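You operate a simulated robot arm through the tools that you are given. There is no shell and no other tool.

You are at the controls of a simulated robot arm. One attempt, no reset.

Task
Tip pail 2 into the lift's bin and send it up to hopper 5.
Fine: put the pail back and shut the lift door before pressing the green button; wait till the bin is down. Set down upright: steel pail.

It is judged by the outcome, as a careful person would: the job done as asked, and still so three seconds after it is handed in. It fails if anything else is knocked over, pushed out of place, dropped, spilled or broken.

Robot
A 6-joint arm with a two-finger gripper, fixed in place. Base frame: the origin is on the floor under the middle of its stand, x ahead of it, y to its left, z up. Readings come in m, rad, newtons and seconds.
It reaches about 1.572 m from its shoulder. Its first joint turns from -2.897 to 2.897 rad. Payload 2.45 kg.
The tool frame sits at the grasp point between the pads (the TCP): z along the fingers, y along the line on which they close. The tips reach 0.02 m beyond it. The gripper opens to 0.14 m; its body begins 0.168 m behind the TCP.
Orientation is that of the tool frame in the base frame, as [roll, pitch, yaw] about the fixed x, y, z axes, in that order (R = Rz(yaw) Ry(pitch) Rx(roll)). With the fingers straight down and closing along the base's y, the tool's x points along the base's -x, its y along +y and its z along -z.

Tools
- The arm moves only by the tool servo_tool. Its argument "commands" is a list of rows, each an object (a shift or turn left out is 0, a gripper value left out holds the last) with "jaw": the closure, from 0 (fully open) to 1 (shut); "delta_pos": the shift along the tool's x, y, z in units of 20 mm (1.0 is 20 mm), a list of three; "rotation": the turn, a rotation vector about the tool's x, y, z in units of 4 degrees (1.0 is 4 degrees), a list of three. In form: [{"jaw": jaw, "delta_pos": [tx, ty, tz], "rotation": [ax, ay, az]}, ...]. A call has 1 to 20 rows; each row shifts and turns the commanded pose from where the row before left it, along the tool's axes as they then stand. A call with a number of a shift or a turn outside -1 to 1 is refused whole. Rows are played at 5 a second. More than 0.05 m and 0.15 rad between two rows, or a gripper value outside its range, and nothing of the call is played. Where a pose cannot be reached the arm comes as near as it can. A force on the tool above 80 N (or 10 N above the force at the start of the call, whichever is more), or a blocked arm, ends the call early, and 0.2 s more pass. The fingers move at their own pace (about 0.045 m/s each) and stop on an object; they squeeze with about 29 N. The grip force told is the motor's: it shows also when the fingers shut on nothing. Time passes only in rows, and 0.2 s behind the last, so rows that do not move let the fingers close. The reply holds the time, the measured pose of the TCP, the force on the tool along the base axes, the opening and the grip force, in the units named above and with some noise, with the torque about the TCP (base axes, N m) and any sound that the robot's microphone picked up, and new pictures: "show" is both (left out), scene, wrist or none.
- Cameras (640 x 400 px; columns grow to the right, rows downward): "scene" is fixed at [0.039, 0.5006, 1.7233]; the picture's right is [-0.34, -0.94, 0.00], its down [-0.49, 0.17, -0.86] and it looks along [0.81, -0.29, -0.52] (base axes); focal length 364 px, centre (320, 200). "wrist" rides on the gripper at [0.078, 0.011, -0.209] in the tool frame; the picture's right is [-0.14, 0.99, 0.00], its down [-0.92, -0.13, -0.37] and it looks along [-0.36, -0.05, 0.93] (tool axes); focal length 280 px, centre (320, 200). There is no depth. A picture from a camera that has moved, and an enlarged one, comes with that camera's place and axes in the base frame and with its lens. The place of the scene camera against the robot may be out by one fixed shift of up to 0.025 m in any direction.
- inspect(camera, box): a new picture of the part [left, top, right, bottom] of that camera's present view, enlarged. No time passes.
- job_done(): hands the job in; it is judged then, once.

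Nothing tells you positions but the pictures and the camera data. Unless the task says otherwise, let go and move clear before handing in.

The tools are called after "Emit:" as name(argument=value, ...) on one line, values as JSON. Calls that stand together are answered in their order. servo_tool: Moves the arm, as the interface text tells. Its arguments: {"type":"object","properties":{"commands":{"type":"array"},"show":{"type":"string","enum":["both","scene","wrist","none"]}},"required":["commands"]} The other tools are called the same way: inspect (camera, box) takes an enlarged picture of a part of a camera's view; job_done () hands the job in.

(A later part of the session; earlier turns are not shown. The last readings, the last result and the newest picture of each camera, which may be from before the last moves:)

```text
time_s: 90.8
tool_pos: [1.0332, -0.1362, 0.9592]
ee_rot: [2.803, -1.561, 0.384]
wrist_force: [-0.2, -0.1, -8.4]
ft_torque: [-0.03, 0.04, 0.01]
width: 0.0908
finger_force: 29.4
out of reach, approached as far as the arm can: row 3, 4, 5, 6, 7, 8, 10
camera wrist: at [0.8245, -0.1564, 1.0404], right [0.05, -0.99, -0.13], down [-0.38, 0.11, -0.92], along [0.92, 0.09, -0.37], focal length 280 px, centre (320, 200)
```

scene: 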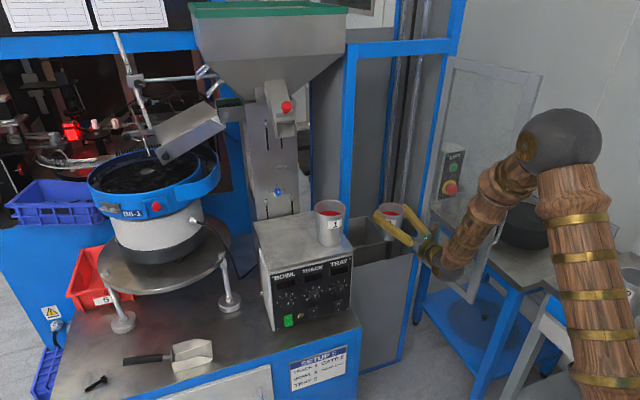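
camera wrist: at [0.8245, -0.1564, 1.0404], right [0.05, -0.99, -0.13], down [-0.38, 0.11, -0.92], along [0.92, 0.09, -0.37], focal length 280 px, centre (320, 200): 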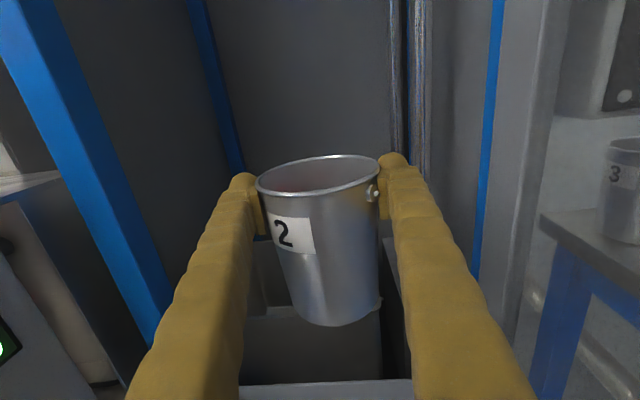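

The forearm-roll limit still applies, so the tool has to stay a bit left of the arm plane. I'll bring the yaw back to about 9°, recenter, and continue in.

Emit:
servo_tool(commands=[{"jaw": 1.0, "delta_pos": [0, -0.5, 0], "rotation": [0.8, 0, 0]}, {"delta_pos": [0, -0.6, 0], "rotation": [0.8, 0, 0]}, {"delta_pos": [0, -0.3, 0.5]}, {"delta_pos": [0, 0, 0.9]}, {"delta_pos": [0, 0, 0.9]}, {"delta_pos": [0, 0, 0.9]}], show="both")

```text
time_s: 92.2
tool_pos: [1.0934, -0.0985, 0.9594]
ee_rot: [2.824, -1.562, 0.465]
wrist_force: [-0.9, -0.5, -7.4]
ft_torque: [0.0, 0.02, 0.02]
width: 0.0912
finger_force: 29.1
camera wrist: at [0.8882, -0.1382, 1.04], right [0.14, -0.98, -0.13], down [-0.39, 0.07, -0.92], along [0.91, 0.18, -0.37], focal length 280 px, centre (320, 200)
```

scene: 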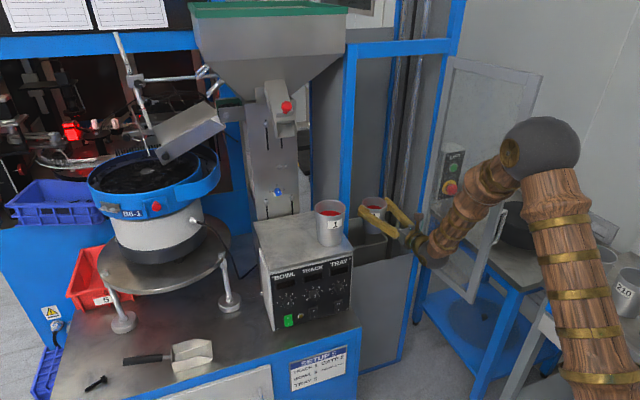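
wrist: 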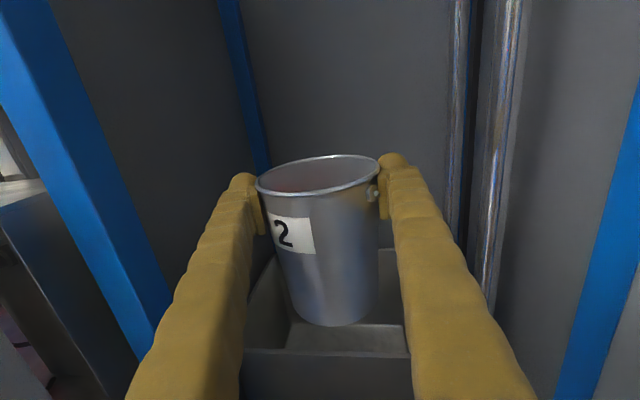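

Inside the doorway with good clearance, and the bin is right below. I'll move forward to its center.

Emit:
servo_tool(commands=[{"jaw": 1.0, "delta_pos": [0, -0.1, 0.8]}, {"delta_pos": [0, -0.15, 0.9]}, {"delta_pos": [0, -0.15, 0.9]}, {"delta_pos": [0, -0.15, 0.9]}, {"delta_pos": [0, -0.15, 0.9]}, {"delta_pos": [0, -0.1, 0.6]}], show="both")

```text
time_s: 93.6
tool_pos: [1.1903, -0.0687, 0.9578]
ee_rot: [2.826, -1.562, 0.461]
wrist_force: [0.2, -0.3, -8.5]
ft_torque: [0.0, 0.03, -0.01]
width: 0.0912
finger_force: 28.7
camera wrist: at [0.9849, -0.1087, 1.0384], right [0.14, -0.98, -0.13], down [-0.39, 0.07, -0.92], along [0.91, 0.18, -0.37], focal length 280 px, centre (320, 200)
```

scene: 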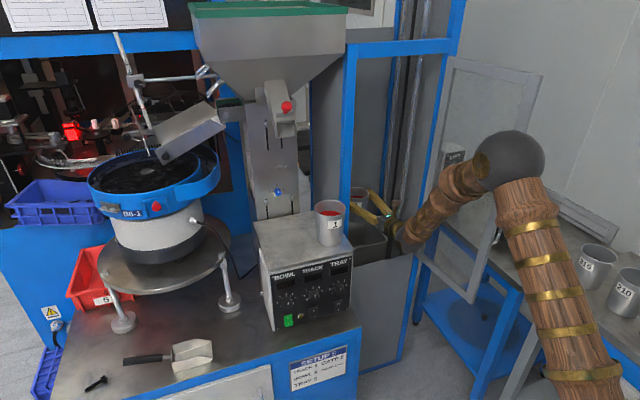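
wrist: 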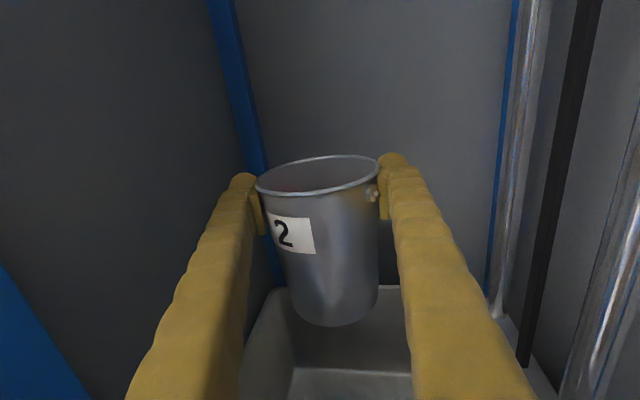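

The pail is centered over the bin. I'll start tipping it to the left in stages, checking the grip width each time for any slip.

Emit:
servo_tool(commands=[{"jaw": 1.0, "rotation": [0, 0, -0.5]}, {"rotation": [0, 0, -1]}, {"rotation": [0, 0, -1]}, {"rotation": [0, 0, -1]}, {"rotation": [0, 0, -1]}, {"rotation": [0, 0, -1]}, {"rotation": [0, 0, -1]}, {"rotation": [0, 0, -1]}, {"rotation": [0, 0, -1]}, {"rotation": [0, 0, -1]}], show="wrist")

```text
time_s: 95.8
tool_pos: [1.1898, -0.0683, 0.9589]
ee_rot: [1.585, -0.904, 1.706]
wrist_force: [-0.1, -0.4, -8.2]
ft_torque: [0.23, 0.05, 0.04]
width: 0.0913
finger_force: 28.9
camera wrist: at [0.9774, -0.0581, 1.0285], right [0.13, -0.85, 0.5], down [-0.3, -0.52, -0.8], along [0.94, -0.05, -0.33], focal length 280 px, centre (320, 200)
```

wrist: 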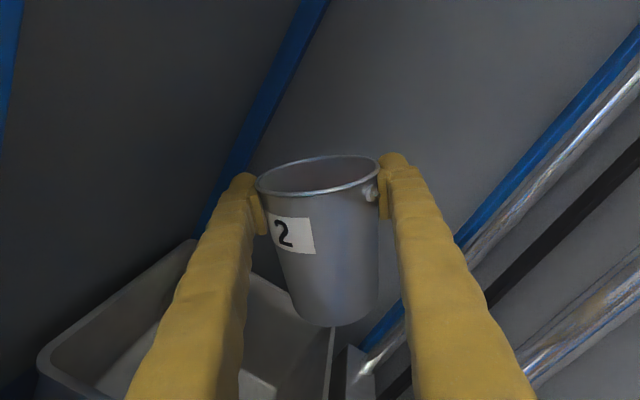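

No slip at 38°. Continuing to about 62° while lowering slightly.

Emit:
servo_tool(commands=[{"jaw": 1.0, "delta_pos": [-0.2, -0.15, 0], "rotation": [0, 0, -1]}, {"delta_pos": [-0.19, -0.17, 0], "rotation": [0, 0, -1]}, {"delta_pos": [-0.17, -0.18, 0], "rotation": [0, 0, -1]}, {"delta_pos": [-0.16, -0.19, 0], "rotation": [0, 0, -1]}, {"delta_pos": [-0.15, -0.2, 0], "rotation": [0, 0, -1]}, {"delta_pos": [-0.13, -0.21, 0], "rotation": [0, 0, -1]}], show="wrist")

```text
time_s: 97.2
tool_pos: [1.1902, -0.0681, 0.9278]
ee_rot: [1.581, -0.485, 1.714]
wrist_force: [-0.7, 0.2, -6.9]
ft_torque: [0.33, 0.09, -0.01]
width: 0.0912
finger_force: 29.0
camera wrist: at [0.9735, -0.0345, 0.9759], right [0.09, -0.58, 0.81], down [-0.26, -0.8, -0.54], along [0.96, -0.16, -0.22], focal length 280 px, centre (320, 200)
```

wrist: 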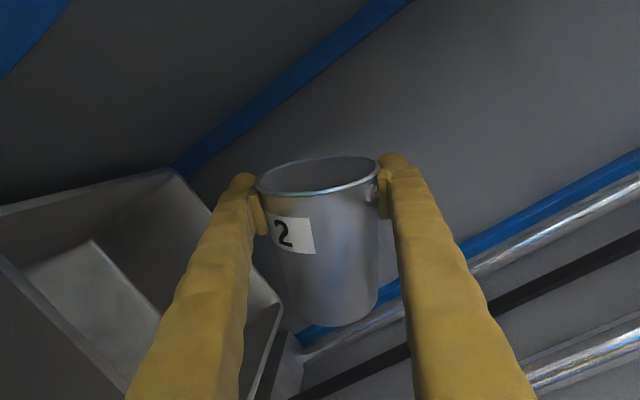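

Still no slip at 62°. Continuing to about 86°.

Emit:
servo_tool(commands=[{"jaw": 1.0, "delta_pos": [-0.11, -0.22, 0], "rotation": [0, 0, -1]}, {"delta_pos": [-0.1, -0.23, 0], "rotation": [0, 0, -1]}, {"delta_pos": [-0.08, -0.23, 0], "rotation": [0, 0, -1]}, {"delta_pos": [-0.07, -0.24, 0], "rotation": [0, 0, -1]}, {"delta_pos": [-0.05, -0.24, 0], "rotation": [0, 0, -1]}, {"delta_pos": [-0.03, -0.25, 0], "rotation": [0, 0, -1]}], show="both")

```text
time_s: 98.6
tool_pos: [1.1885, -0.067, 0.8985]
ee_rot: [1.578, -0.067, 1.717]
wrist_force: [0.2, -0.2, -6.9]
ft_torque: [0.34, 0.09, 0.01]
width: 0.0912
finger_force: 28.7
camera wrist: at [0.9709, -0.0212, 0.9167], right [0.04, -0.2, 0.98], down [-0.23, -0.95, -0.18], along [0.97, -0.22, -0.08], focal length 280 px, centre (320, 200)
```

scene: 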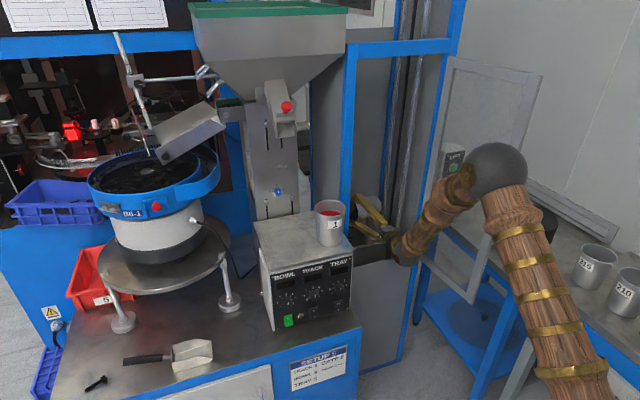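
wrist: 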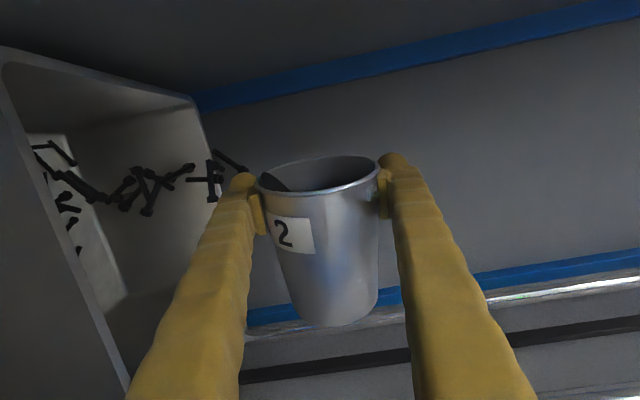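

Bolts are pouring into the bin and the grip is holding. Continuing to about 110°.

Emit:
servo_tool(commands=[{"jaw": 1.0, "rotation": [0, 0, -1]}, {"rotation": [0, 0, -1]}, {"rotation": [0, 0, -1]}, {"rotation": [0, 0, -1]}, {"rotation": [0, 0, -1]}, {"rotation": [0, 0, -1]}], show="wrist")

```text
time_s: 100.0
tool_pos: [1.1894, -0.0684, 0.8992]
ee_rot: [1.58, 0.352, 1.722]
wrist_force: [0.0, 0.1, -2.7]
ft_torque: [0.13, 0.01, -0.01]
width: 0.0912
finger_force: 29.1
camera wrist: at [0.9707, -0.0213, 0.8841], right [-0.02, 0.21, 0.98], down [-0.23, -0.95, 0.2], along [0.97, -0.22, 0.07], focal length 280 px, centre (320, 200)
```

wrist: 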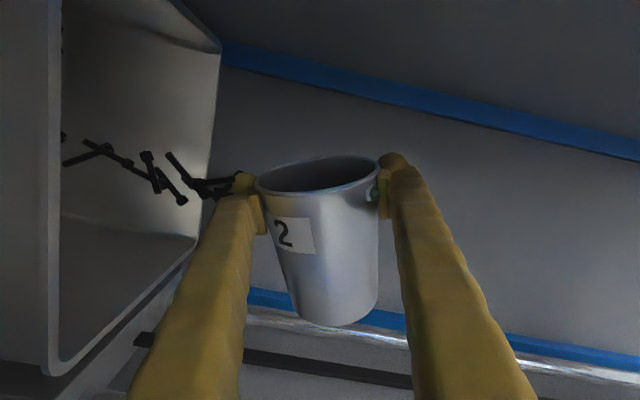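

Most of the weight is gone (7.8 N down to 2.7 N) and there's no slip. I'll tip further to about 138° so the last bolts fall out.

Emit:
servo_tool(commands=[{"jaw": 1.0, "rotation": [0, 0, -1]}, {"rotation": [0, 0, -1]}, {"rotation": [0, 0, -1]}, {"rotation": [0, 0, -1]}, {"rotation": [0, 0, -1]}, {"rotation": [0, 0, -1]}, {"rotation": [0, 0, -1]}], show="wrist")

```text
time_s: 101.6
tool_pos: [1.1894, -0.0681, 0.8998]
ee_rot: [1.583, 0.842, 1.726]
wrist_force: [-0.5, 0.1, -1.8]
ft_torque: [0.05, 0.0, 0.01]
width: 0.0913
finger_force: 29.7
camera wrist: at [0.973, -0.0383, 0.8498], right [-0.09, 0.64, 0.76], down [-0.26, -0.75, 0.6], along [0.96, -0.14, 0.23], focal length 280 px, centre (320, 200)
```

wrist: 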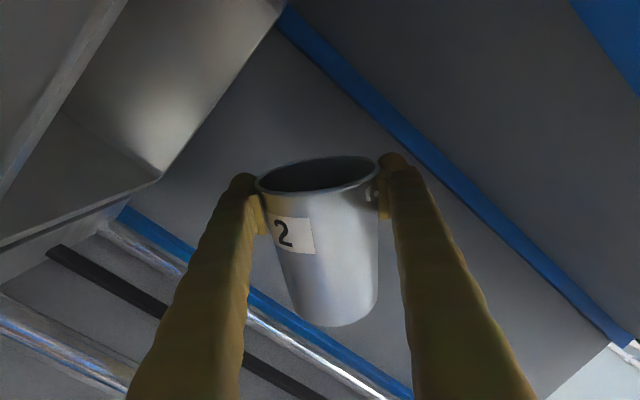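

The pail now weighs about 2 N. I'll give it a small shake at about 146° and pause to make sure it's empty.

Emit:
servo_tool(commands=[{"jaw": 1.0, "rotation": [0, 0, -1]}, {"rotation": [0, 0, -1]}, {"rotation": [0, 0, 0.8]}, {"rotation": [0, 0, -0.8]}, {"rotation": [0, 0, 0.8]}, {"rotation": [0, 0, -0.8]}, {"rotation": [0, 0, 0]}, {"rotation": [0, 0, 0]}, {"rotation": [0, 0, 0]}], show="wrist")

```text
time_s: 103.6
tool_pos: [1.189, -0.068, 0.899]
ee_rot: [1.587, 0.981, 1.729]
wrist_force: [-0.1, -0.1, -1.9]
ft_torque: [0.08, -0.02, 0.02]
width: 0.091
finger_force: 28.8
camera wrist: at [0.9739, -0.0458, 0.8417], right [-0.1, 0.74, 0.67], down [-0.27, -0.67, 0.7], along [0.96, -0.11, 0.27], focal length 280 px, centre (320, 200)
```

wrist: 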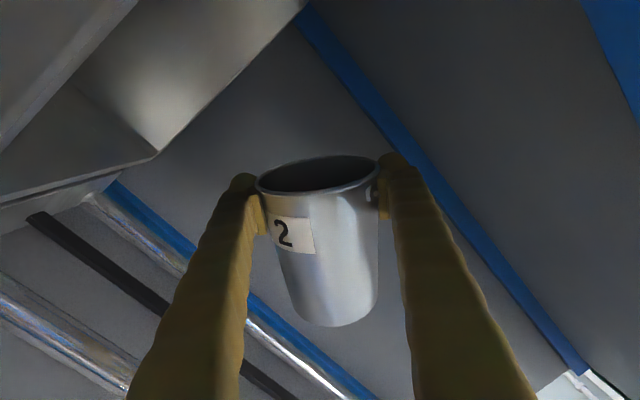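

Empty, as far as the weight shows. I'll roll the pail back upright, rising as its base swings down.

Emit:
servo_tool(commands=[{"jaw": 1.0, "rotation": [0, 0, 1]}, {"rotation": [0, 0, 1]}, {"rotation": [0, 0, 1]}, {"rotation": [0, 0, 1]}, {"rotation": [0, 0, 1]}, {"rotation": [0, 0, 1]}, {"rotation": [0, 0, 1]}, {"rotation": [0, 0, 1]}, {"rotation": [0, 0, 1]}, {"rotation": [0, 0, 1]}, {"rotation": [0, 0, 1]}, {"rotation": [0, 0, 1]}, {"rotation": [0, 0, 1]}, {"rotation": [0, 0, 1]}, {"delta_pos": [0.01, 0.25, 0], "rotation": [0, 0, 1]}, {"delta_pos": [0.03, 0.25, 0], "rotation": [0, 0, 1]}, {"delta_pos": [0.04, 0.25, 0], "rotation": [0, 0, 1]}, {"delta_pos": [0.06, 0.24, 0], "rotation": [0, 0, 1]}, {"delta_pos": [0.08, 0.24, 0], "rotation": [0, 0, 1]}, {"delta_pos": [0.09, 0.23, 0], "rotation": [0, 0, 1]}], show="none")

Emit:
servo_tool(commands=[{"jaw": 1.0, "delta_pos": [0.11, 0.22, 0], "rotation": [0, 0, 1]}, {"delta_pos": [0.125, 0.22, 0], "rotation": [0, 0, 1]}, {"delta_pos": [0.14, 0.21, 0], "rotation": [0, 0, 1]}, {"delta_pos": [0.15, 0.2, 0], "rotation": [0, 0, 1]}, {"delta_pos": [0.17, 0.19, 0], "rotation": [0, 0, 1]}, {"delta_pos": [0.18, 0.17, 0], "rotation": [0, 0, 1]}, {"rotation": [0, 0, 1]}, {"rotation": [0, 0, 1]}, {"rotation": [0, 0, 1]}, {"rotation": [0, 0, 1]}, {"rotation": [0, 0, 1]}, {"rotation": [0, 0, 1]}, {"rotation": [0, 0, 1]}, {"rotation": [0, 0, 1]}, {"rotation": [0, 0, 1]}], show="both")

```text
time_s: 107.8
tool_pos: [1.1895, -0.0672, 0.9292]
ee_rot: [1.579, -0.416, 1.713]
wrist_force: [-0.1, 0.1, -2.4]
ft_torque: [0.06, 0.03, 0.02]
width: 0.0909
finger_force: 29.0
```

```text
time_s: 111.0
tool_pos: [1.1891, -0.0639, 0.9593]
ee_rot: [1.649, -1.465, 1.64]
wrist_force: [0.7, 1.0, -1.3]
ft_torque: [0.04, 0.04, 0.02]
width: 0.091
finger_force: 29.1
camera wrist: at [0.9833, -0.0979, 1.0397], right [0.15, -0.99, -0.03], down [-0.38, -0.03, -0.93], along [0.91, 0.15, -0.38], focal length 280 px, centre (320, 200)
```

scene: 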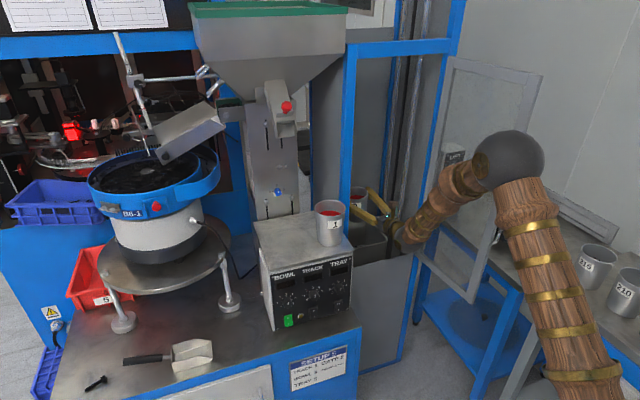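
wrist: 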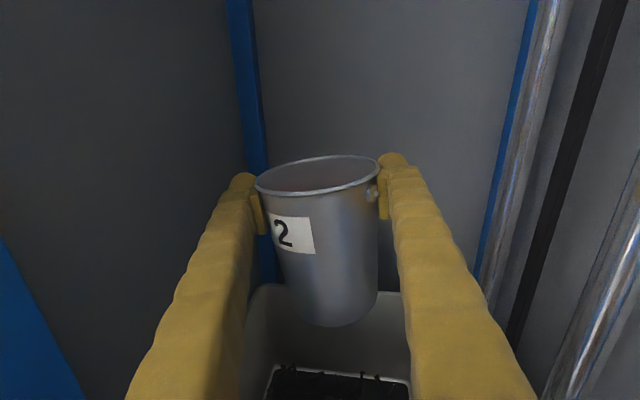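

The bolts are lying in the bin. I'll finish leveling the pail and back straight out of the lift.

Emit:
servo_tool(commands=[{"jaw": 1.0, "rotation": [0, 0, 1]}, {"rotation": [0, 0, 0.5]}, {"delta_pos": [0, 0.2, -0.5]}, {"delta_pos": [0, 0.1, -0.9]}, {"delta_pos": [0, 0, -0.9]}, {"delta_pos": [0, 0, -0.9]}, {"delta_pos": [0, 0, -0.9]}, {"delta_pos": [0, 0, -0.9]}, {"delta_pos": [0, 0, -0.9]}, {"delta_pos": [0, 0, -0.9]}, {"delta_pos": [0, 0, -0.9]}, {"delta_pos": [0, 0, -0.9]}, {"delta_pos": [0, 0, -0.9]}, {"delta_pos": [0, 0, -0.9]}, {"delta_pos": [0, 0, -0.9]}, {"delta_pos": [0, 0, -0.9]}, {"delta_pos": [0, 0, -0.9]}, {"delta_pos": [0, 0, -0.9]}, {"delta_pos": [0, 0, -0.5]}], show="both")

```text
time_s: 115.0
tool_pos: [0.9039, -0.1139, 0.9619]
ee_rot: [2.8, -1.559, 0.489]
wrist_force: [0.4, -0.5, -2.3]
ft_torque: [-0.03, 0.01, -0.02]
width: 0.0909
finger_force: 29.2
camera wrist: at [0.6986, -0.1544, 1.0412], right [0.14, -0.98, -0.13], down [-0.39, 0.07, -0.92], along [0.91, 0.18, -0.37], focal length 280 px, centre (320, 200)
```

scene: 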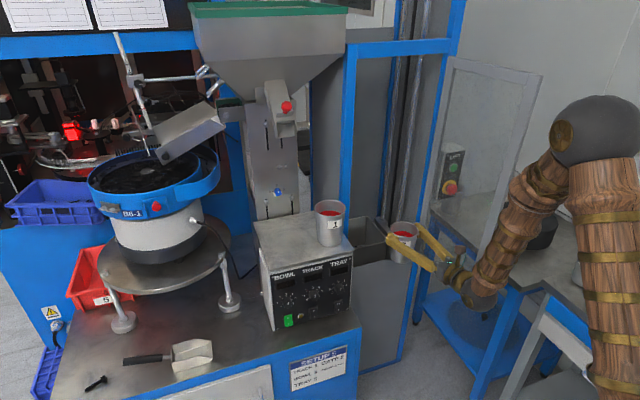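
wrist: 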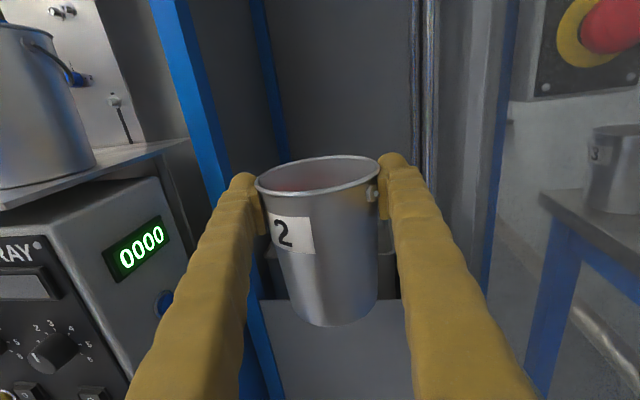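

Emit:
inspect(camera="scene", box=[340, 190, 460, 290])

```text
4.00 times, centred on (400, 240) of scene
camera zoom: at [0.039, 0.5006, 1.7233], right [-0.34, -0.94, 0.0], down [-0.49, 0.17, -0.86], along [0.81, -0.29, -0.52], focal length 1456 px, centre (0, 40)
```

zoom: 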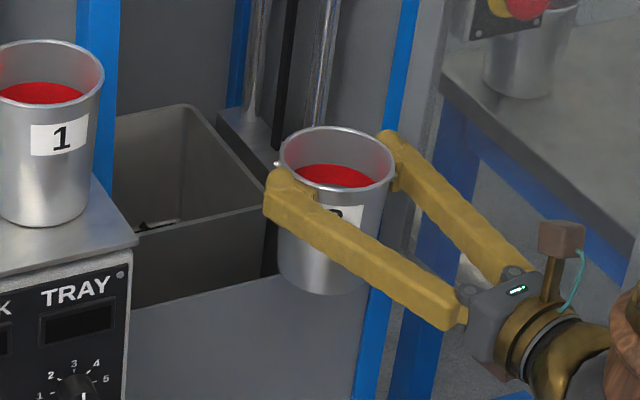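

Pail 2 looks empty and upright. Now I'll rise and retrace the path back to its spot.

Emit:
servo_tool(commands=[{"jaw": 1.0, "delta_pos": [0.5, 0, -0.2]}, {"delta_pos": [0.95, 0, -0.32]}, {"delta_pos": [0.97, 0, -0.32]}, {"delta_pos": [0.97, 0, -0.32]}, {"delta_pos": [0.97, 0, -0.32]}, {"delta_pos": [0.97, 0, -0.32]}, {"delta_pos": [0.97, 0, -0.32]}, {"delta_pos": [0.97, 0, -0.32]}, {"delta_pos": [0.97, 0, -0.32]}, {"delta_pos": [0.97, 0, -0.32]}, {"delta_pos": [0.97, 0, -0.32]}, {"delta_pos": [0.97, 0, -0.32]}, {"delta_pos": [0.97, 0, -0.32]}, {"delta_pos": [0.97, 0, -0.32]}, {"delta_pos": [0.97, 0, -0.32]}, {"delta_pos": [0.97, 0, -0.32]}, {"delta_pos": [0.97, 0, -0.32]}, {"delta_pos": [0.5, 0, -0.2]}], show="none")

```text
time_s: 118.8
tool_pos: [0.7958, -0.1281, 1.2918]
ee_rot: [2.811, -1.562, 0.477]
wrist_force: [-0.2, -0.2, -0.9]
ft_torque: [-0.01, -0.02, -0.03]
width: 0.091
finger_force: 29.2
```

Emit:
servo_tool(commands=[{"jaw": 1.0, "delta_pos": [0, -0.6, 0.18], "rotation": [0.22, 0, 0]}, {"delta_pos": [0, -0.954, 0.3], "rotation": [0.355, 0, 0]}, {"delta_pos": [0, -0.954, 0.3], "rotation": [0.355, 0, 0]}, {"delta_pos": [0, -0.954, 0.3], "rotation": [0.355, 0, 0]}, {"delta_pos": [0, -0.954, 0.3], "rotation": [0.355, 0, 0]}, {"delta_pos": [0, -0.954, 0.3], "rotation": [0.355, 0, 0]}, {"delta_pos": [0, -0.954, 0.3], "rotation": [0.355, 0, 0]}, {"delta_pos": [0, -0.954, 0.3], "rotation": [0.355, 0, 0]}, {"delta_pos": [0, -0.954, 0.3], "rotation": [0.355, 0, 0]}, {"delta_pos": [0, -0.954, 0.3], "rotation": [0.355, 0, 0]}, {"delta_pos": [0, -0.954, 0.3], "rotation": [0.355, 0, 0]}, {"delta_pos": [0, -0.954, 0.3], "rotation": [0.355, 0, 0]}, {"delta_pos": [0, -0.954, 0.3], "rotation": [0.355, 0, 0]}], show="none")

Emit:
servo_tool(commands=[{"jaw": 1.0, "delta_pos": [0, -0.954, 0.3], "rotation": [0.355, 0, 0]}, {"delta_pos": [0, -0.954, 0.3], "rotation": [0.355, 0, 0]}, {"delta_pos": [0, -0.954, 0.3], "rotation": [0.355, 0, 0]}, {"delta_pos": [0, -0.954, 0.3], "rotation": [0.355, 0, 0]}, {"delta_pos": [0, -0.954, 0.3], "rotation": [0.355, 0, 0]}, {"delta_pos": [0, -0.954, 0.3], "rotation": [0.355, 0, 0]}, {"delta_pos": [0, -0.954, 0.3], "rotation": [0.355, 0, 0]}, {"delta_pos": [0, -0.954, 0.3], "rotation": [0.355, 0, 0]}, {"delta_pos": [0, -0.954, 0.3], "rotation": [0.355, 0, 0]}, {"delta_pos": [0, -0.954, 0.3], "rotation": [0.355, 0, 0]}, {"delta_pos": [0, -0.6, 0.18], "rotation": [0.22, 0, 0]}], show="both")

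```text
time_s: 121.6
tool_pos: [0.8004, 0.1229, 1.291]
ee_rot: [3.133, -1.563, 0.471]
wrist_force: [0.1, -0.1, -1.7]
ft_torque: [0.0, -0.01, 0.03]
width: 0.0912
finger_force: 28.9
```

```text
time_s: 124.0
tool_pos: [0.7427, 0.3284, 1.291]
ee_rot: [-2.906, -1.563, 0.489]
wrist_force: [0.5, 0.9, -1.9]
ft_torque: [0.01, 0.03, -0.02]
width: 0.0909
finger_force: 29.4
camera wrist: at [0.5925, 0.1823, 1.3712], right [0.65, -0.74, -0.14], down [-0.37, -0.15, -0.92], along [0.66, 0.65, -0.37], focal length 280 px, centre (320, 200)
```

scene: 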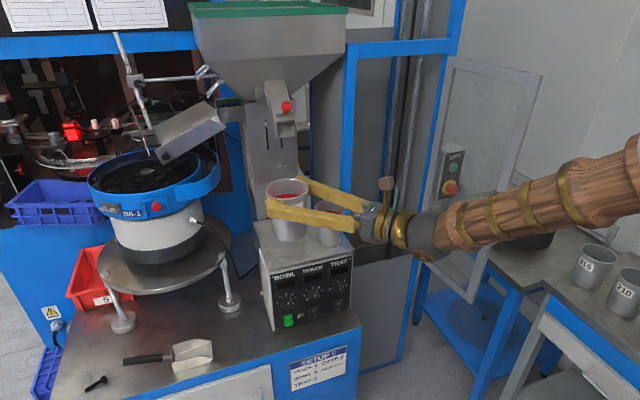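
wrist: 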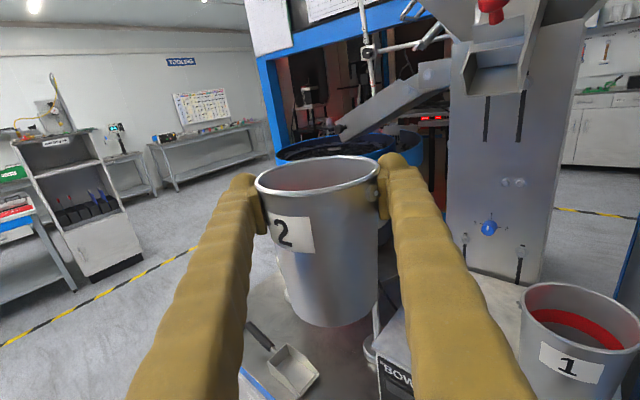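

Back on the left side. I'll move over the pail's original spot (0.8575, 0.483) and start lowering.

Emit:
servo_tool(commands=[{"jaw": 1.0, "delta_pos": [0, -0.2, 0.94], "rotation": [-0.032, 0, 0]}, {"delta_pos": [0, -0.2, 0.94], "rotation": [-0.032, 0, 0]}, {"delta_pos": [0, -0.2, 0.94], "rotation": [-0.032, 0, 0]}, {"delta_pos": [0, -0.2, 0.94], "rotation": [-0.032, 0, 0]}, {"delta_pos": [0, -0.2, 0.94], "rotation": [-0.032, 0, 0]}, {"delta_pos": [0, -0.2, 0.94], "rotation": [-0.032, 0, 0]}, {"delta_pos": [0, -0.2, 0.94], "rotation": [-0.032, 0, 0]}, {"delta_pos": [0, -0.2, 0.94], "rotation": [-0.032, 0, 0]}, {"delta_pos": [0, -0.2, 0.94], "rotation": [-0.032, 0, 0]}, {"delta_pos": [0, -0.2, 0.94], "rotation": [-0.032, 0, 0]}, {"delta_pos": [-0.5, 0, 0]}, {"delta_pos": [-0.9, 0, 0]}, {"delta_pos": [-0.9, 0, 0]}, {"delta_pos": [-0.9, 0, 0]}, {"delta_pos": [-0.9, 0, 0]}, {"delta_pos": [-0.9, 0, 0]}, {"delta_pos": [-0.9, 0, 0]}, {"delta_pos": [-0.9, 0, 0]}, {"delta_pos": [-0.9, 0, 0]}, {"delta_pos": [-0.9, 0, 0]}], show="none")

Emit:
servo_tool(commands=[{"jaw": 1.0, "delta_pos": [-0.9, 0, 0]}, {"delta_pos": [-0.9, 0, 0]}, {"delta_pos": [-0.9, 0, 0]}, {"delta_pos": [-0.9, 0, 0]}, {"delta_pos": [-0.9, 0, 0]}, {"delta_pos": [-0.9, 0, 0]}, {"delta_pos": [-0.9, 0, 0]}, {"delta_pos": [-0.9, 0, 0]}, {"delta_pos": [-0.9, 0, 0]}, {"delta_pos": [-0.9, 0, 0]}, {"delta_pos": [-0.9, 0, 0]}], show="both")

```text
time_s: 128.2
tool_pos: [0.8556, 0.4801, 1.1168]
ee_rot: [-2.909, -1.562, 0.47]
wrist_force: [-0.5, -0.4, -0.8]
ft_torque: [-0.02, -0.02, -0.05]
width: 0.0909
finger_force: 28.9
```

```text
time_s: 130.6
tool_pos: [0.8568, 0.4783, 0.9206]
ee_rot: [-2.925, -1.562, 0.486]
wrist_force: [0.9, 0.5, -0.8]
ft_torque: [0.0, 0.0, 0.04]
width: 0.0906
finger_force: 29.0
camera wrist: at [0.7036, 0.3359, 0.9994], right [0.64, -0.76, -0.14], down [-0.37, -0.15, -0.92], along [0.67, 0.64, -0.37], focal length 280 px, centre (320, 200)
```

scene: 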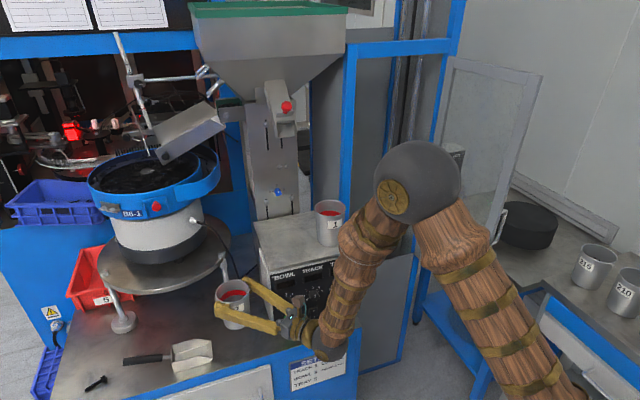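
wrist: 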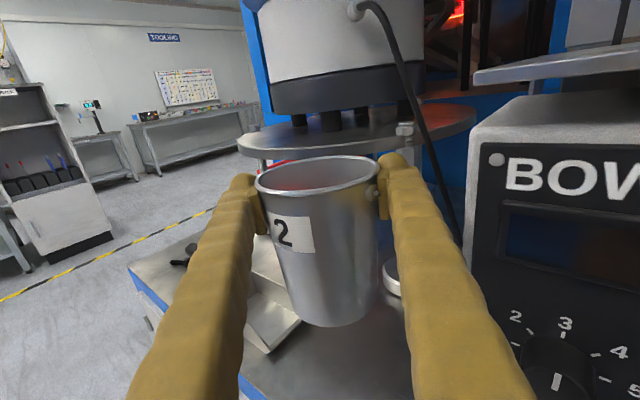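

Emit:
servo_tool(commands=[{"jaw": 1.0, "delta_pos": [-0.9, -0.17, 0.18]}, {"delta_pos": [-0.9, 0, 0]}, {"delta_pos": [-0.9, 0, 0]}, {"delta_pos": [-0.9, 0, 0]}, {"delta_pos": [-0.8, 0, 0]}, {"delta_pos": [-0.4, 0, 0]}, {"delta_pos": [-0.2, 0, 0]}, {"delta_pos": [0, 0, 0]}], show="wrist")

```text
time_s: 132.4
tool_pos: [0.8563, 0.4819, 0.8203]
ee_rot: [-2.929, -1.563, 0.498]
wrist_force: [0.3, 0.5, -1.7]
ft_torque: [0.02, 0.01, 0.05]
width: 0.0909
finger_force: 29.1
camera wrist: at [0.7051, 0.3385, 0.8999], right [0.65, -0.75, -0.14], down [-0.37, -0.15, -0.92], along [0.67, 0.64, -0.37], focal length 280 px, centre (320, 200)
```

wrist: 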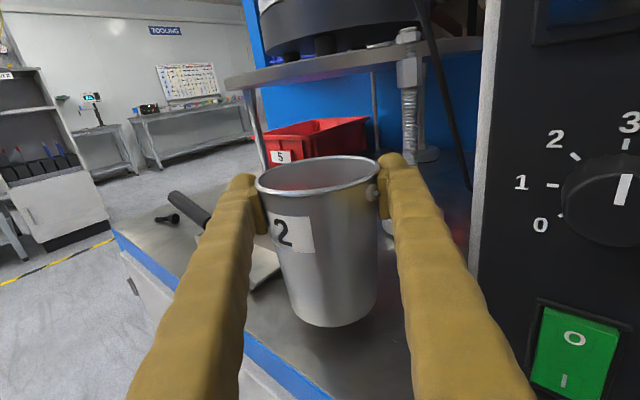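

Nearly down, with about 15 mm to go. Lowering slowly until the table takes the weight.

Emit:
servo_tool(commands=[{"jaw": 1.0, "delta_pos": [-0.12, 0, 0]}, {"delta_pos": [-0.12, 0, 0]}, {"delta_pos": [-0.12, 0, 0]}, {"delta_pos": [-0.12, 0, 0]}, {"delta_pos": [-0.1, 0, 0]}], show="none")

Emit:
servo_tool(commands=[{"jaw": 1.0, "delta_pos": [-0.06, 0, 0]}, {"delta_pos": [-0.06, 0, 0]}], show="none")

```text
time_s: 133.6
tool_pos: [0.8569, 0.4824, 0.8086]
ee_rot: [-2.925, -1.562, 0.495]
wrist_force: [0.2, -0.3, -1.3]
ft_torque: [-0.01, 0.02, 0.0]
width: 0.0908
finger_force: 28.5
```

```text
time_s: 134.2
tool_pos: [0.8545, 0.4829, 0.8056]
ee_rot: [-2.923, -1.564, 0.495]
wrist_force: [-0.3, -0.2, -2.8]
ft_torque: [0.01, -0.02, -0.02]
width: 0.091
finger_force: 28.7
```

Emit:
servo_tool(commands=[{"jaw": 1.0, "delta_pos": [-0.07, 0, 0]}, {"delta_pos": [0, 0, 0]}], show="none")

Emit:
servo_tool(commands=[{"jaw": 1.0, "delta_pos": [-0.07, 0, 0]}, {"delta_pos": [0, 0, 0]}], show="none")

Emit:
servo_tool(commands=[{"jaw": 1.0, "delta_pos": [-0.07, 0, 0]}, {"delta_pos": [0, 0, 0]}], show="wrist")

```text
time_s: 134.8
tool_pos: [0.8567, 0.4815, 0.8045]
ee_rot: [-2.923, -1.562, 0.492]
wrist_force: [-0.2, -0.6, -2.0]
ft_torque: [-0.02, -0.05, -0.03]
width: 0.0906
finger_force: 29.2
```

```text
time_s: 135.4
tool_pos: [0.8549, 0.4822, 0.8037]
ee_rot: [-2.92, -1.562, 0.49]
wrist_force: [0.3, 0.5, -0.8]
ft_torque: [0.0, 0.03, -0.01]
width: 0.0906
finger_force: 29.3
```

```text
time_s: 136.0
tool_pos: [0.8555, 0.4827, 0.8026]
ee_rot: [-2.919, -1.562, 0.49]
wrist_force: [0.1, 0.0, -2.3]
ft_torque: [0.0, -0.04, 0.01]
width: 0.0908
finger_force: 29.1
camera wrist: at [0.7046, 0.3385, 0.8826], right [0.65, -0.75, -0.14], down [-0.37, -0.15, -0.92], along [0.67, 0.64, -0.37], focal length 280 px, centre (320, 200)
```

wrist: 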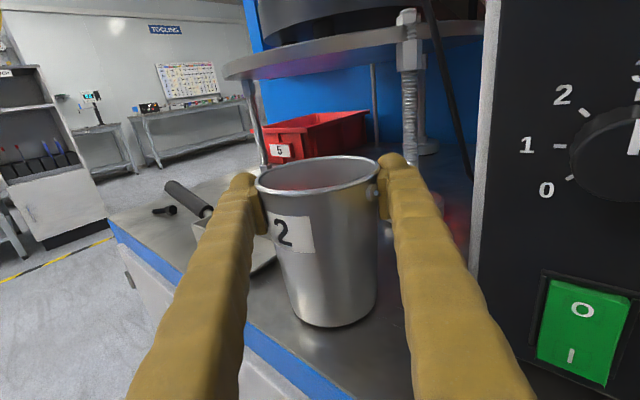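

Almost touching; continuing in 2 mm steps.

Emit:
servo_tool(commands=[{"jaw": 1.0, "delta_pos": [-0.1, 0, 0]}, {"delta_pos": [0, 0, 0]}], show="none")

Emit:
servo_tool(commands=[{"jaw": 1.0, "delta_pos": [-0.1, 0, 0]}, {"delta_pos": [0, 0, 0]}], show="none")

Emit:
servo_tool(commands=[{"jaw": 1.0, "delta_pos": [-0.1, 0, 0]}, {"delta_pos": [0, 0, 0]}], show="wrist")

```text
time_s: 136.6
tool_pos: [0.8559, 0.4813, 0.8021]
ee_rot: [-2.9, -1.565, 0.472]
wrist_force: [-8.1, -1.6, 30.3]
ft_torque: [0.04, -0.27, 0.05]
width: 0.0909
finger_force: 29.0
```

```text
time_s: 137.2
tool_pos: [0.8562, 0.4814, 0.7982]
ee_rot: [-2.917, -1.563, 0.487]
wrist_force: [-10.2, 0.2, 30.8]
ft_torque: [-0.03, -0.14, -0.06]
width: 0.0909
finger_force: 29.2
```

```text
time_s: 137.8
tool_pos: [0.857, 0.4803, 0.7967]
ee_rot: [-2.929, -1.562, 0.498]
wrist_force: [-6.6, 0.5, 28.4]
ft_torque: [-0.15, -0.43, -0.02]
width: 0.0903
finger_force: 28.8
camera wrist: at [0.705, 0.3376, 0.8757], right [0.65, -0.75, -0.14], down [-0.37, -0.15, -0.92], along [0.67, 0.64, -0.37], focal length 280 px, centre (320, 200)
```

wrist: 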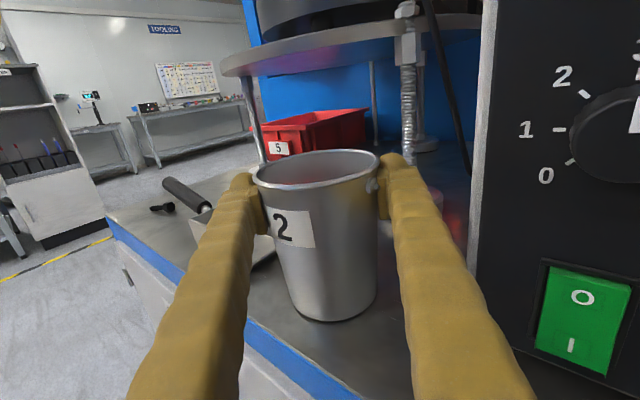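

The table has taken the pail: force rose to about 30 N at z≈0.80. I'll ease back up a few millimetres and open the fingers.

Emit:
servo_tool(commands=[{"jaw": 1.0, "delta_pos": [0.12, 0, 0]}, {"jaw": 0.3}, {"jaw": 0.2}, {"jaw": 0.0}, {"jaw": 0.0}, {"jaw": 0.0}], show="both")

```text
time_s: 139.2
tool_pos: [0.8558, 0.4821, 0.7983]
ee_rot: [-2.921, -1.562, 0.49]
wrist_force: [1.2, 0.0, 0.2]
ft_torque: [0.0, 0.0, -0.01]
width: 0.14
finger_force: 0.1
camera wrist: at [0.705, 0.3379, 0.878], right [0.65, -0.75, -0.14], down [-0.37, -0.15, -0.92], along [0.67, 0.64, -0.37], focal length 280 px, centre (320, 200)
```

scene: 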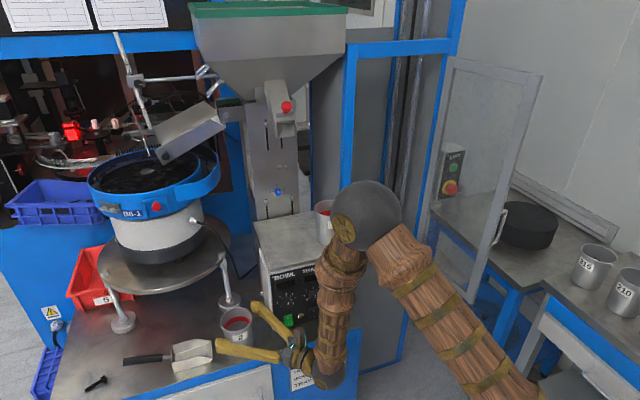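
wrist: 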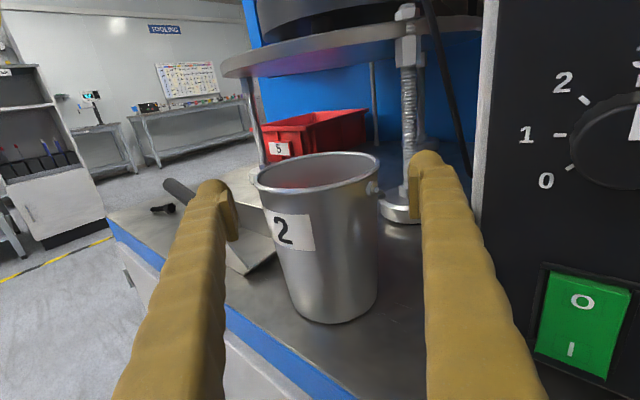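

Pail 2 is standing upright on its spot. I'll lift the gripper straight up and check inside the pail.

Emit:
servo_tool(commands=[{"jaw": 0.0, "delta_pos": [0.5, 0, 0]}, {"delta_pos": [1, 0, 0]}, {"delta_pos": [1, 0, 0]}, {"delta_pos": [1, 0, 0]}, {"delta_pos": [1, 0, 0]}, {"delta_pos": [1, 0, 0]}, {"delta_pos": [1, 0, 0]}, {"delta_pos": [1, 0, 0]}, {"delta_pos": [1, 0, 0]}, {"delta_pos": [1, 0, 0]}, {"delta_pos": [1, 0, 0]}, {"delta_pos": [1, 0, 0]}, {"delta_pos": [1, 0, 0]}], show="both")

Emit:
inspect(camera="wrist", box=[220, 260, 444, 400])

```text
time_s: 142.0
tool_pos: [0.8555, 0.4844, 1.0481]
ee_rot: [-2.897, -1.562, 0.457]
wrist_force: [-0.1, -0.4, -0.7]
ft_torque: [0.0, -0.02, 0.02]
width: 0.1398
finger_force: 0.0
camera wrist: at [0.7042, 0.3419, 1.1279], right [0.64, -0.76, -0.14], down [-0.37, -0.14, -0.92], along [0.68, 0.64, -0.37], focal length 280 px, centre (320, 200)
```

scene: 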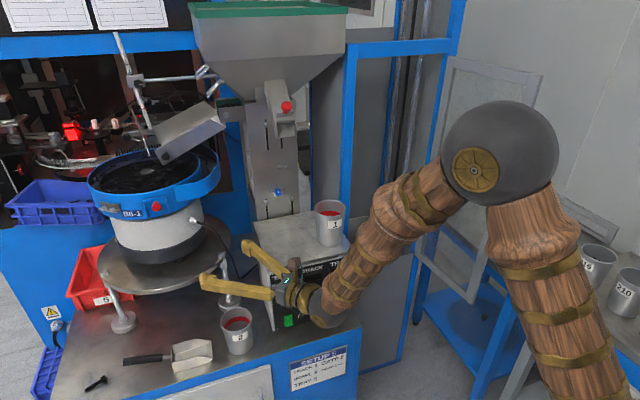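
wrist: 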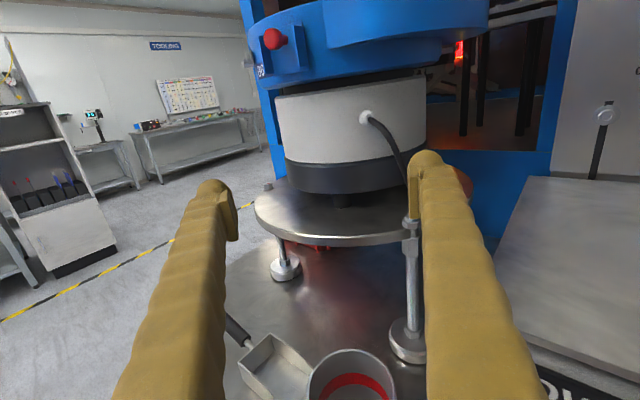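

```text
2.86 times, centred on (332, 330) of wrist
camera zoom: at [0.7042, 0.3419, 1.1279], right [0.64, -0.76, -0.14], down [-0.37, -0.14, -0.92], along [0.68, 0.64, -0.37], focal length 801 px, centre (286, -171)
```

zoom: 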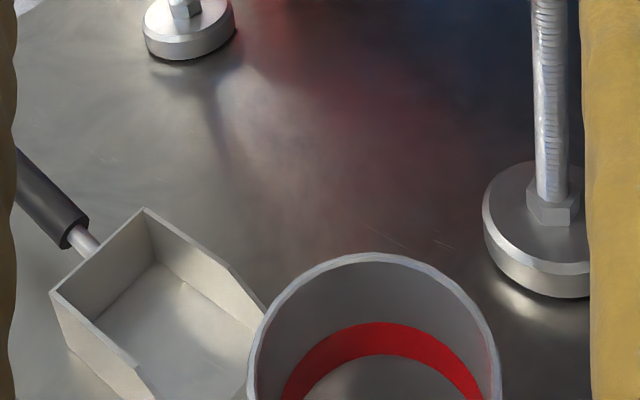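

Emit:
inspect(camera="scene", box=[190, 280, 290, 370])

Emit:
inspect(camera="scene", box=[330, 180, 430, 280])

```text
4.44 times, centred on (240, 325) of scene
camera zoom: at [0.039, 0.5006, 1.7233], right [-0.34, -0.94, 0.0], down [-0.49, 0.17, -0.86], along [0.81, -0.29, -0.52], focal length 1618 px, centre (676, -356)
```

zoom: 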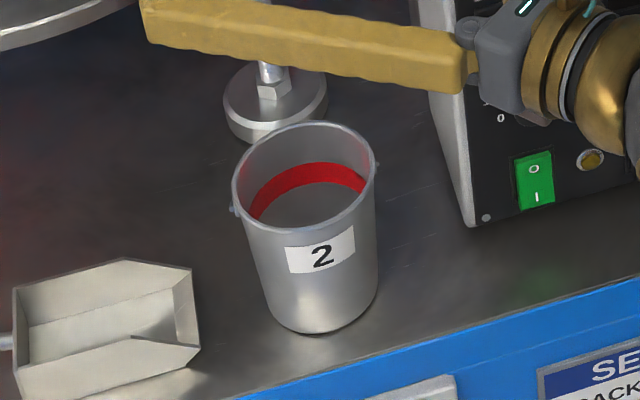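

```text
4.00 times, centred on (380, 230) of scene
camera zoom: at [0.039, 0.5006, 1.7233], right [-0.34, -0.94, 0.0], down [-0.49, 0.17, -0.86], along [0.81, -0.29, -0.52], focal length 1456 px, centre (80, 80)
```

zoom: 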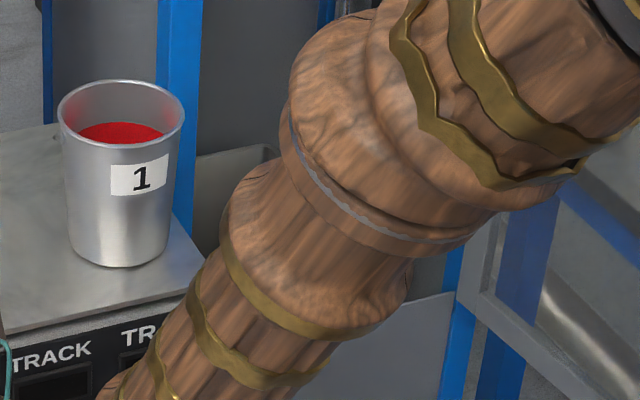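

Pail 2 is empty and back in place upright, and nothing else moved. Next I'll rise and draw back, then travel right to the outer side of the door to close it.

Emit:
servo_tool(commands=[{"jaw": 0.0, "delta_pos": [1, 0, -0.6]}, {"delta_pos": [1, 0, -0.95]}, {"jaw": 0.3, "delta_pos": [1, 0, -0.95]}, {"jaw": 0.6, "delta_pos": [1, 0, -0.95]}, {"jaw": 1.0, "delta_pos": [1, 0, -0.95]}, {"delta_pos": [1, 0, -0.95]}, {"delta_pos": [1, 0, -0.95]}, {"delta_pos": [1, 0, -0.95]}, {"delta_pos": [1, 0, -0.95]}, {"delta_pos": [0.5, 0, -0.6]}], show="none")

Emit:
servo_tool(commands=[{"jaw": 1.0, "delta_pos": [0, 0.976, -0.22], "rotation": [-0.355, 0, 0]}, {"delta_pos": [0, 0.976, -0.22], "rotation": [-0.355, 0, 0]}, {"delta_pos": [0, 0.976, -0.22], "rotation": [-0.355, 0, 0]}, {"delta_pos": [0, 0.976, -0.22], "rotation": [-0.355, 0, 0]}, {"delta_pos": [0, 0.976, -0.22], "rotation": [-0.355, 0, 0]}, {"delta_pos": [0, 0.976, -0.22], "rotation": [-0.355, 0, 0]}, {"delta_pos": [0, 0.976, -0.22], "rotation": [-0.355, 0, 0]}, {"delta_pos": [0, 0.976, -0.22], "rotation": [-0.355, 0, 0]}, {"delta_pos": [0, 0.976, -0.22], "rotation": [-0.355, 0, 0]}, {"delta_pos": [0, 0.976, -0.22], "rotation": [-0.355, 0, 0]}, {"delta_pos": [0, 0.976, -0.22], "rotation": [-0.355, 0, 0]}, {"delta_pos": [0, 0.976, -0.22], "rotation": [-0.355, 0, 0]}, {"delta_pos": [0, 0.976, -0.22], "rotation": [-0.355, 0, 0]}, {"delta_pos": [0, 0.976, -0.22], "rotation": [-0.355, 0, 0]}, {"delta_pos": [0, 0.976, -0.22], "rotation": [-0.355, 0, 0]}, {"delta_pos": [0, 0.976, -0.22], "rotation": [-0.355, 0, 0]}, {"delta_pos": [0, 0.976, -0.22], "rotation": [-0.355, 0, 0]}, {"delta_pos": [0, 0.976, -0.22], "rotation": [-0.355, 0, 0]}, {"delta_pos": [0, 0.976, -0.22], "rotation": [-0.355, 0, 0]}], show="both")

```text
time_s: 144.2
tool_pos: [0.7242, 0.3719, 1.2404]
ee_rot: [-2.875, -1.562, 0.434]
wrist_force: [-0.6, 0.0, -0.2]
ft_torque: [-0.01, -0.02, 0.01]
width: 0.0
finger_force: 13.9
```

```text
time_s: 148.2
tool_pos: [0.8182, 0.0059, 1.2409]
ee_rot: [2.881, -1.563, 0.489]
wrist_force: [0.2, -0.4, 0.2]
ft_torque: [0.01, 0.0, -0.04]
width: 0.0
finger_force: 29.1
camera wrist: at [0.6176, -0.05, 1.3199], right [0.22, -0.97, -0.14], down [-0.39, 0.04, -0.92], along [0.89, 0.26, -0.37], focal length 280 px, centre (320, 200)
```

scene: 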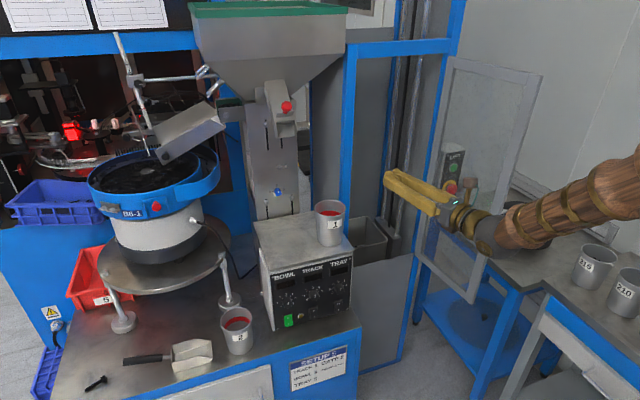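
wrist: 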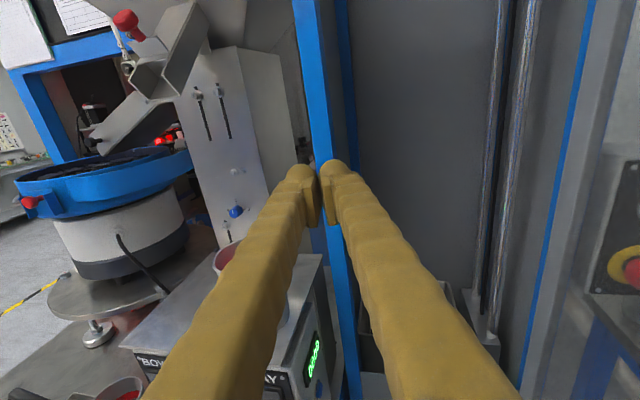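

Clear so far. Now I'll turn the tool left and draw in close to the robot so I can pass around the door's free edge.

Emit:
servo_tool(commands=[{"jaw": 1.0, "delta_pos": [0, -0.167, -0.72], "rotation": [1, 0, 0]}, {"delta_pos": [0, -0.216, -0.708], "rotation": [1, 0, 0]}, {"delta_pos": [0, -0.265, -0.69], "rotation": [1, 0, 0]}, {"delta_pos": [0, -0.313, -0.67], "rotation": [1, 0, 0]}, {"delta_pos": [0, -0.359, -0.647], "rotation": [1, 0, 0]}, {"delta_pos": [0, -0.403, -0.62], "rotation": [1, 0, 0]}, {"delta_pos": [0, -0.445, -0.59], "rotation": [1, 0, 0]}, {"delta_pos": [0, -0.485, -0.558], "rotation": [1, 0, 0]}, {"delta_pos": [0, -0.53, -0.884], "rotation": [1, 0, 0]}, {"delta_pos": [0, -0.591, -0.845], "rotation": [1, 0, 0]}, {"delta_pos": [0, -0.649, -0.802], "rotation": [1, 0, 0]}, {"delta_pos": [0, -0.703, -0.755], "rotation": [1, 0, 0]}, {"delta_pos": [0, -0.754, -0.704], "rotation": [1, 0, 0]}, {"delta_pos": [0, -0.8, -0.65], "rotation": [1, 0, 0]}], show="both")

```text
time_s: 151.2
tool_pos: [0.5813, -0.0222, 1.2416]
ee_rot: [-2.427, -1.561, 0.493]
wrist_force: [-0.9, -0.1, 0.0]
ft_torque: [0.02, 0.0, 0.0]
width: 0.0001
finger_force: 29.2
camera wrist: at [0.5169, -0.2213, 1.3217], right [0.93, -0.35, -0.14], down [-0.26, -0.3, -0.92], along [0.28, 0.89, -0.37], focal length 280 px, centre (320, 200)
```

scene: 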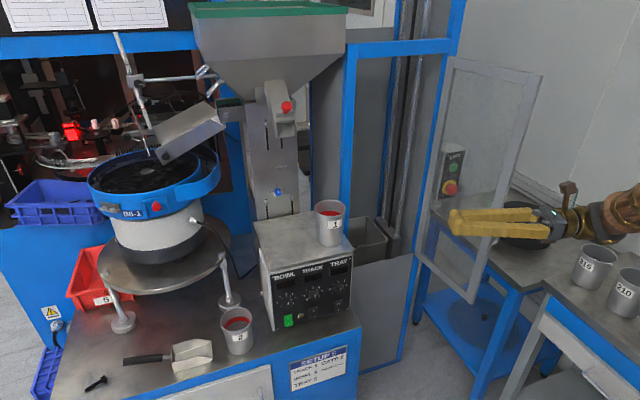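
wrist: 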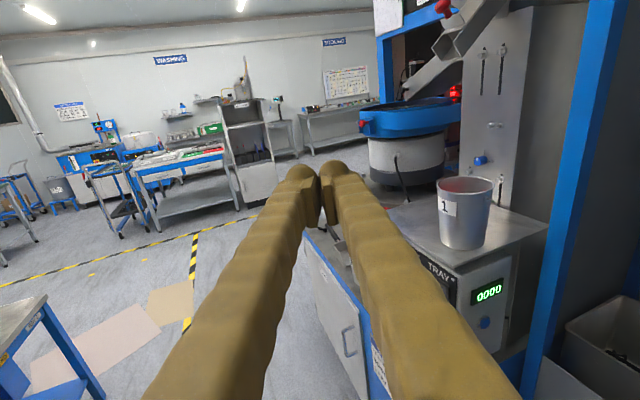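

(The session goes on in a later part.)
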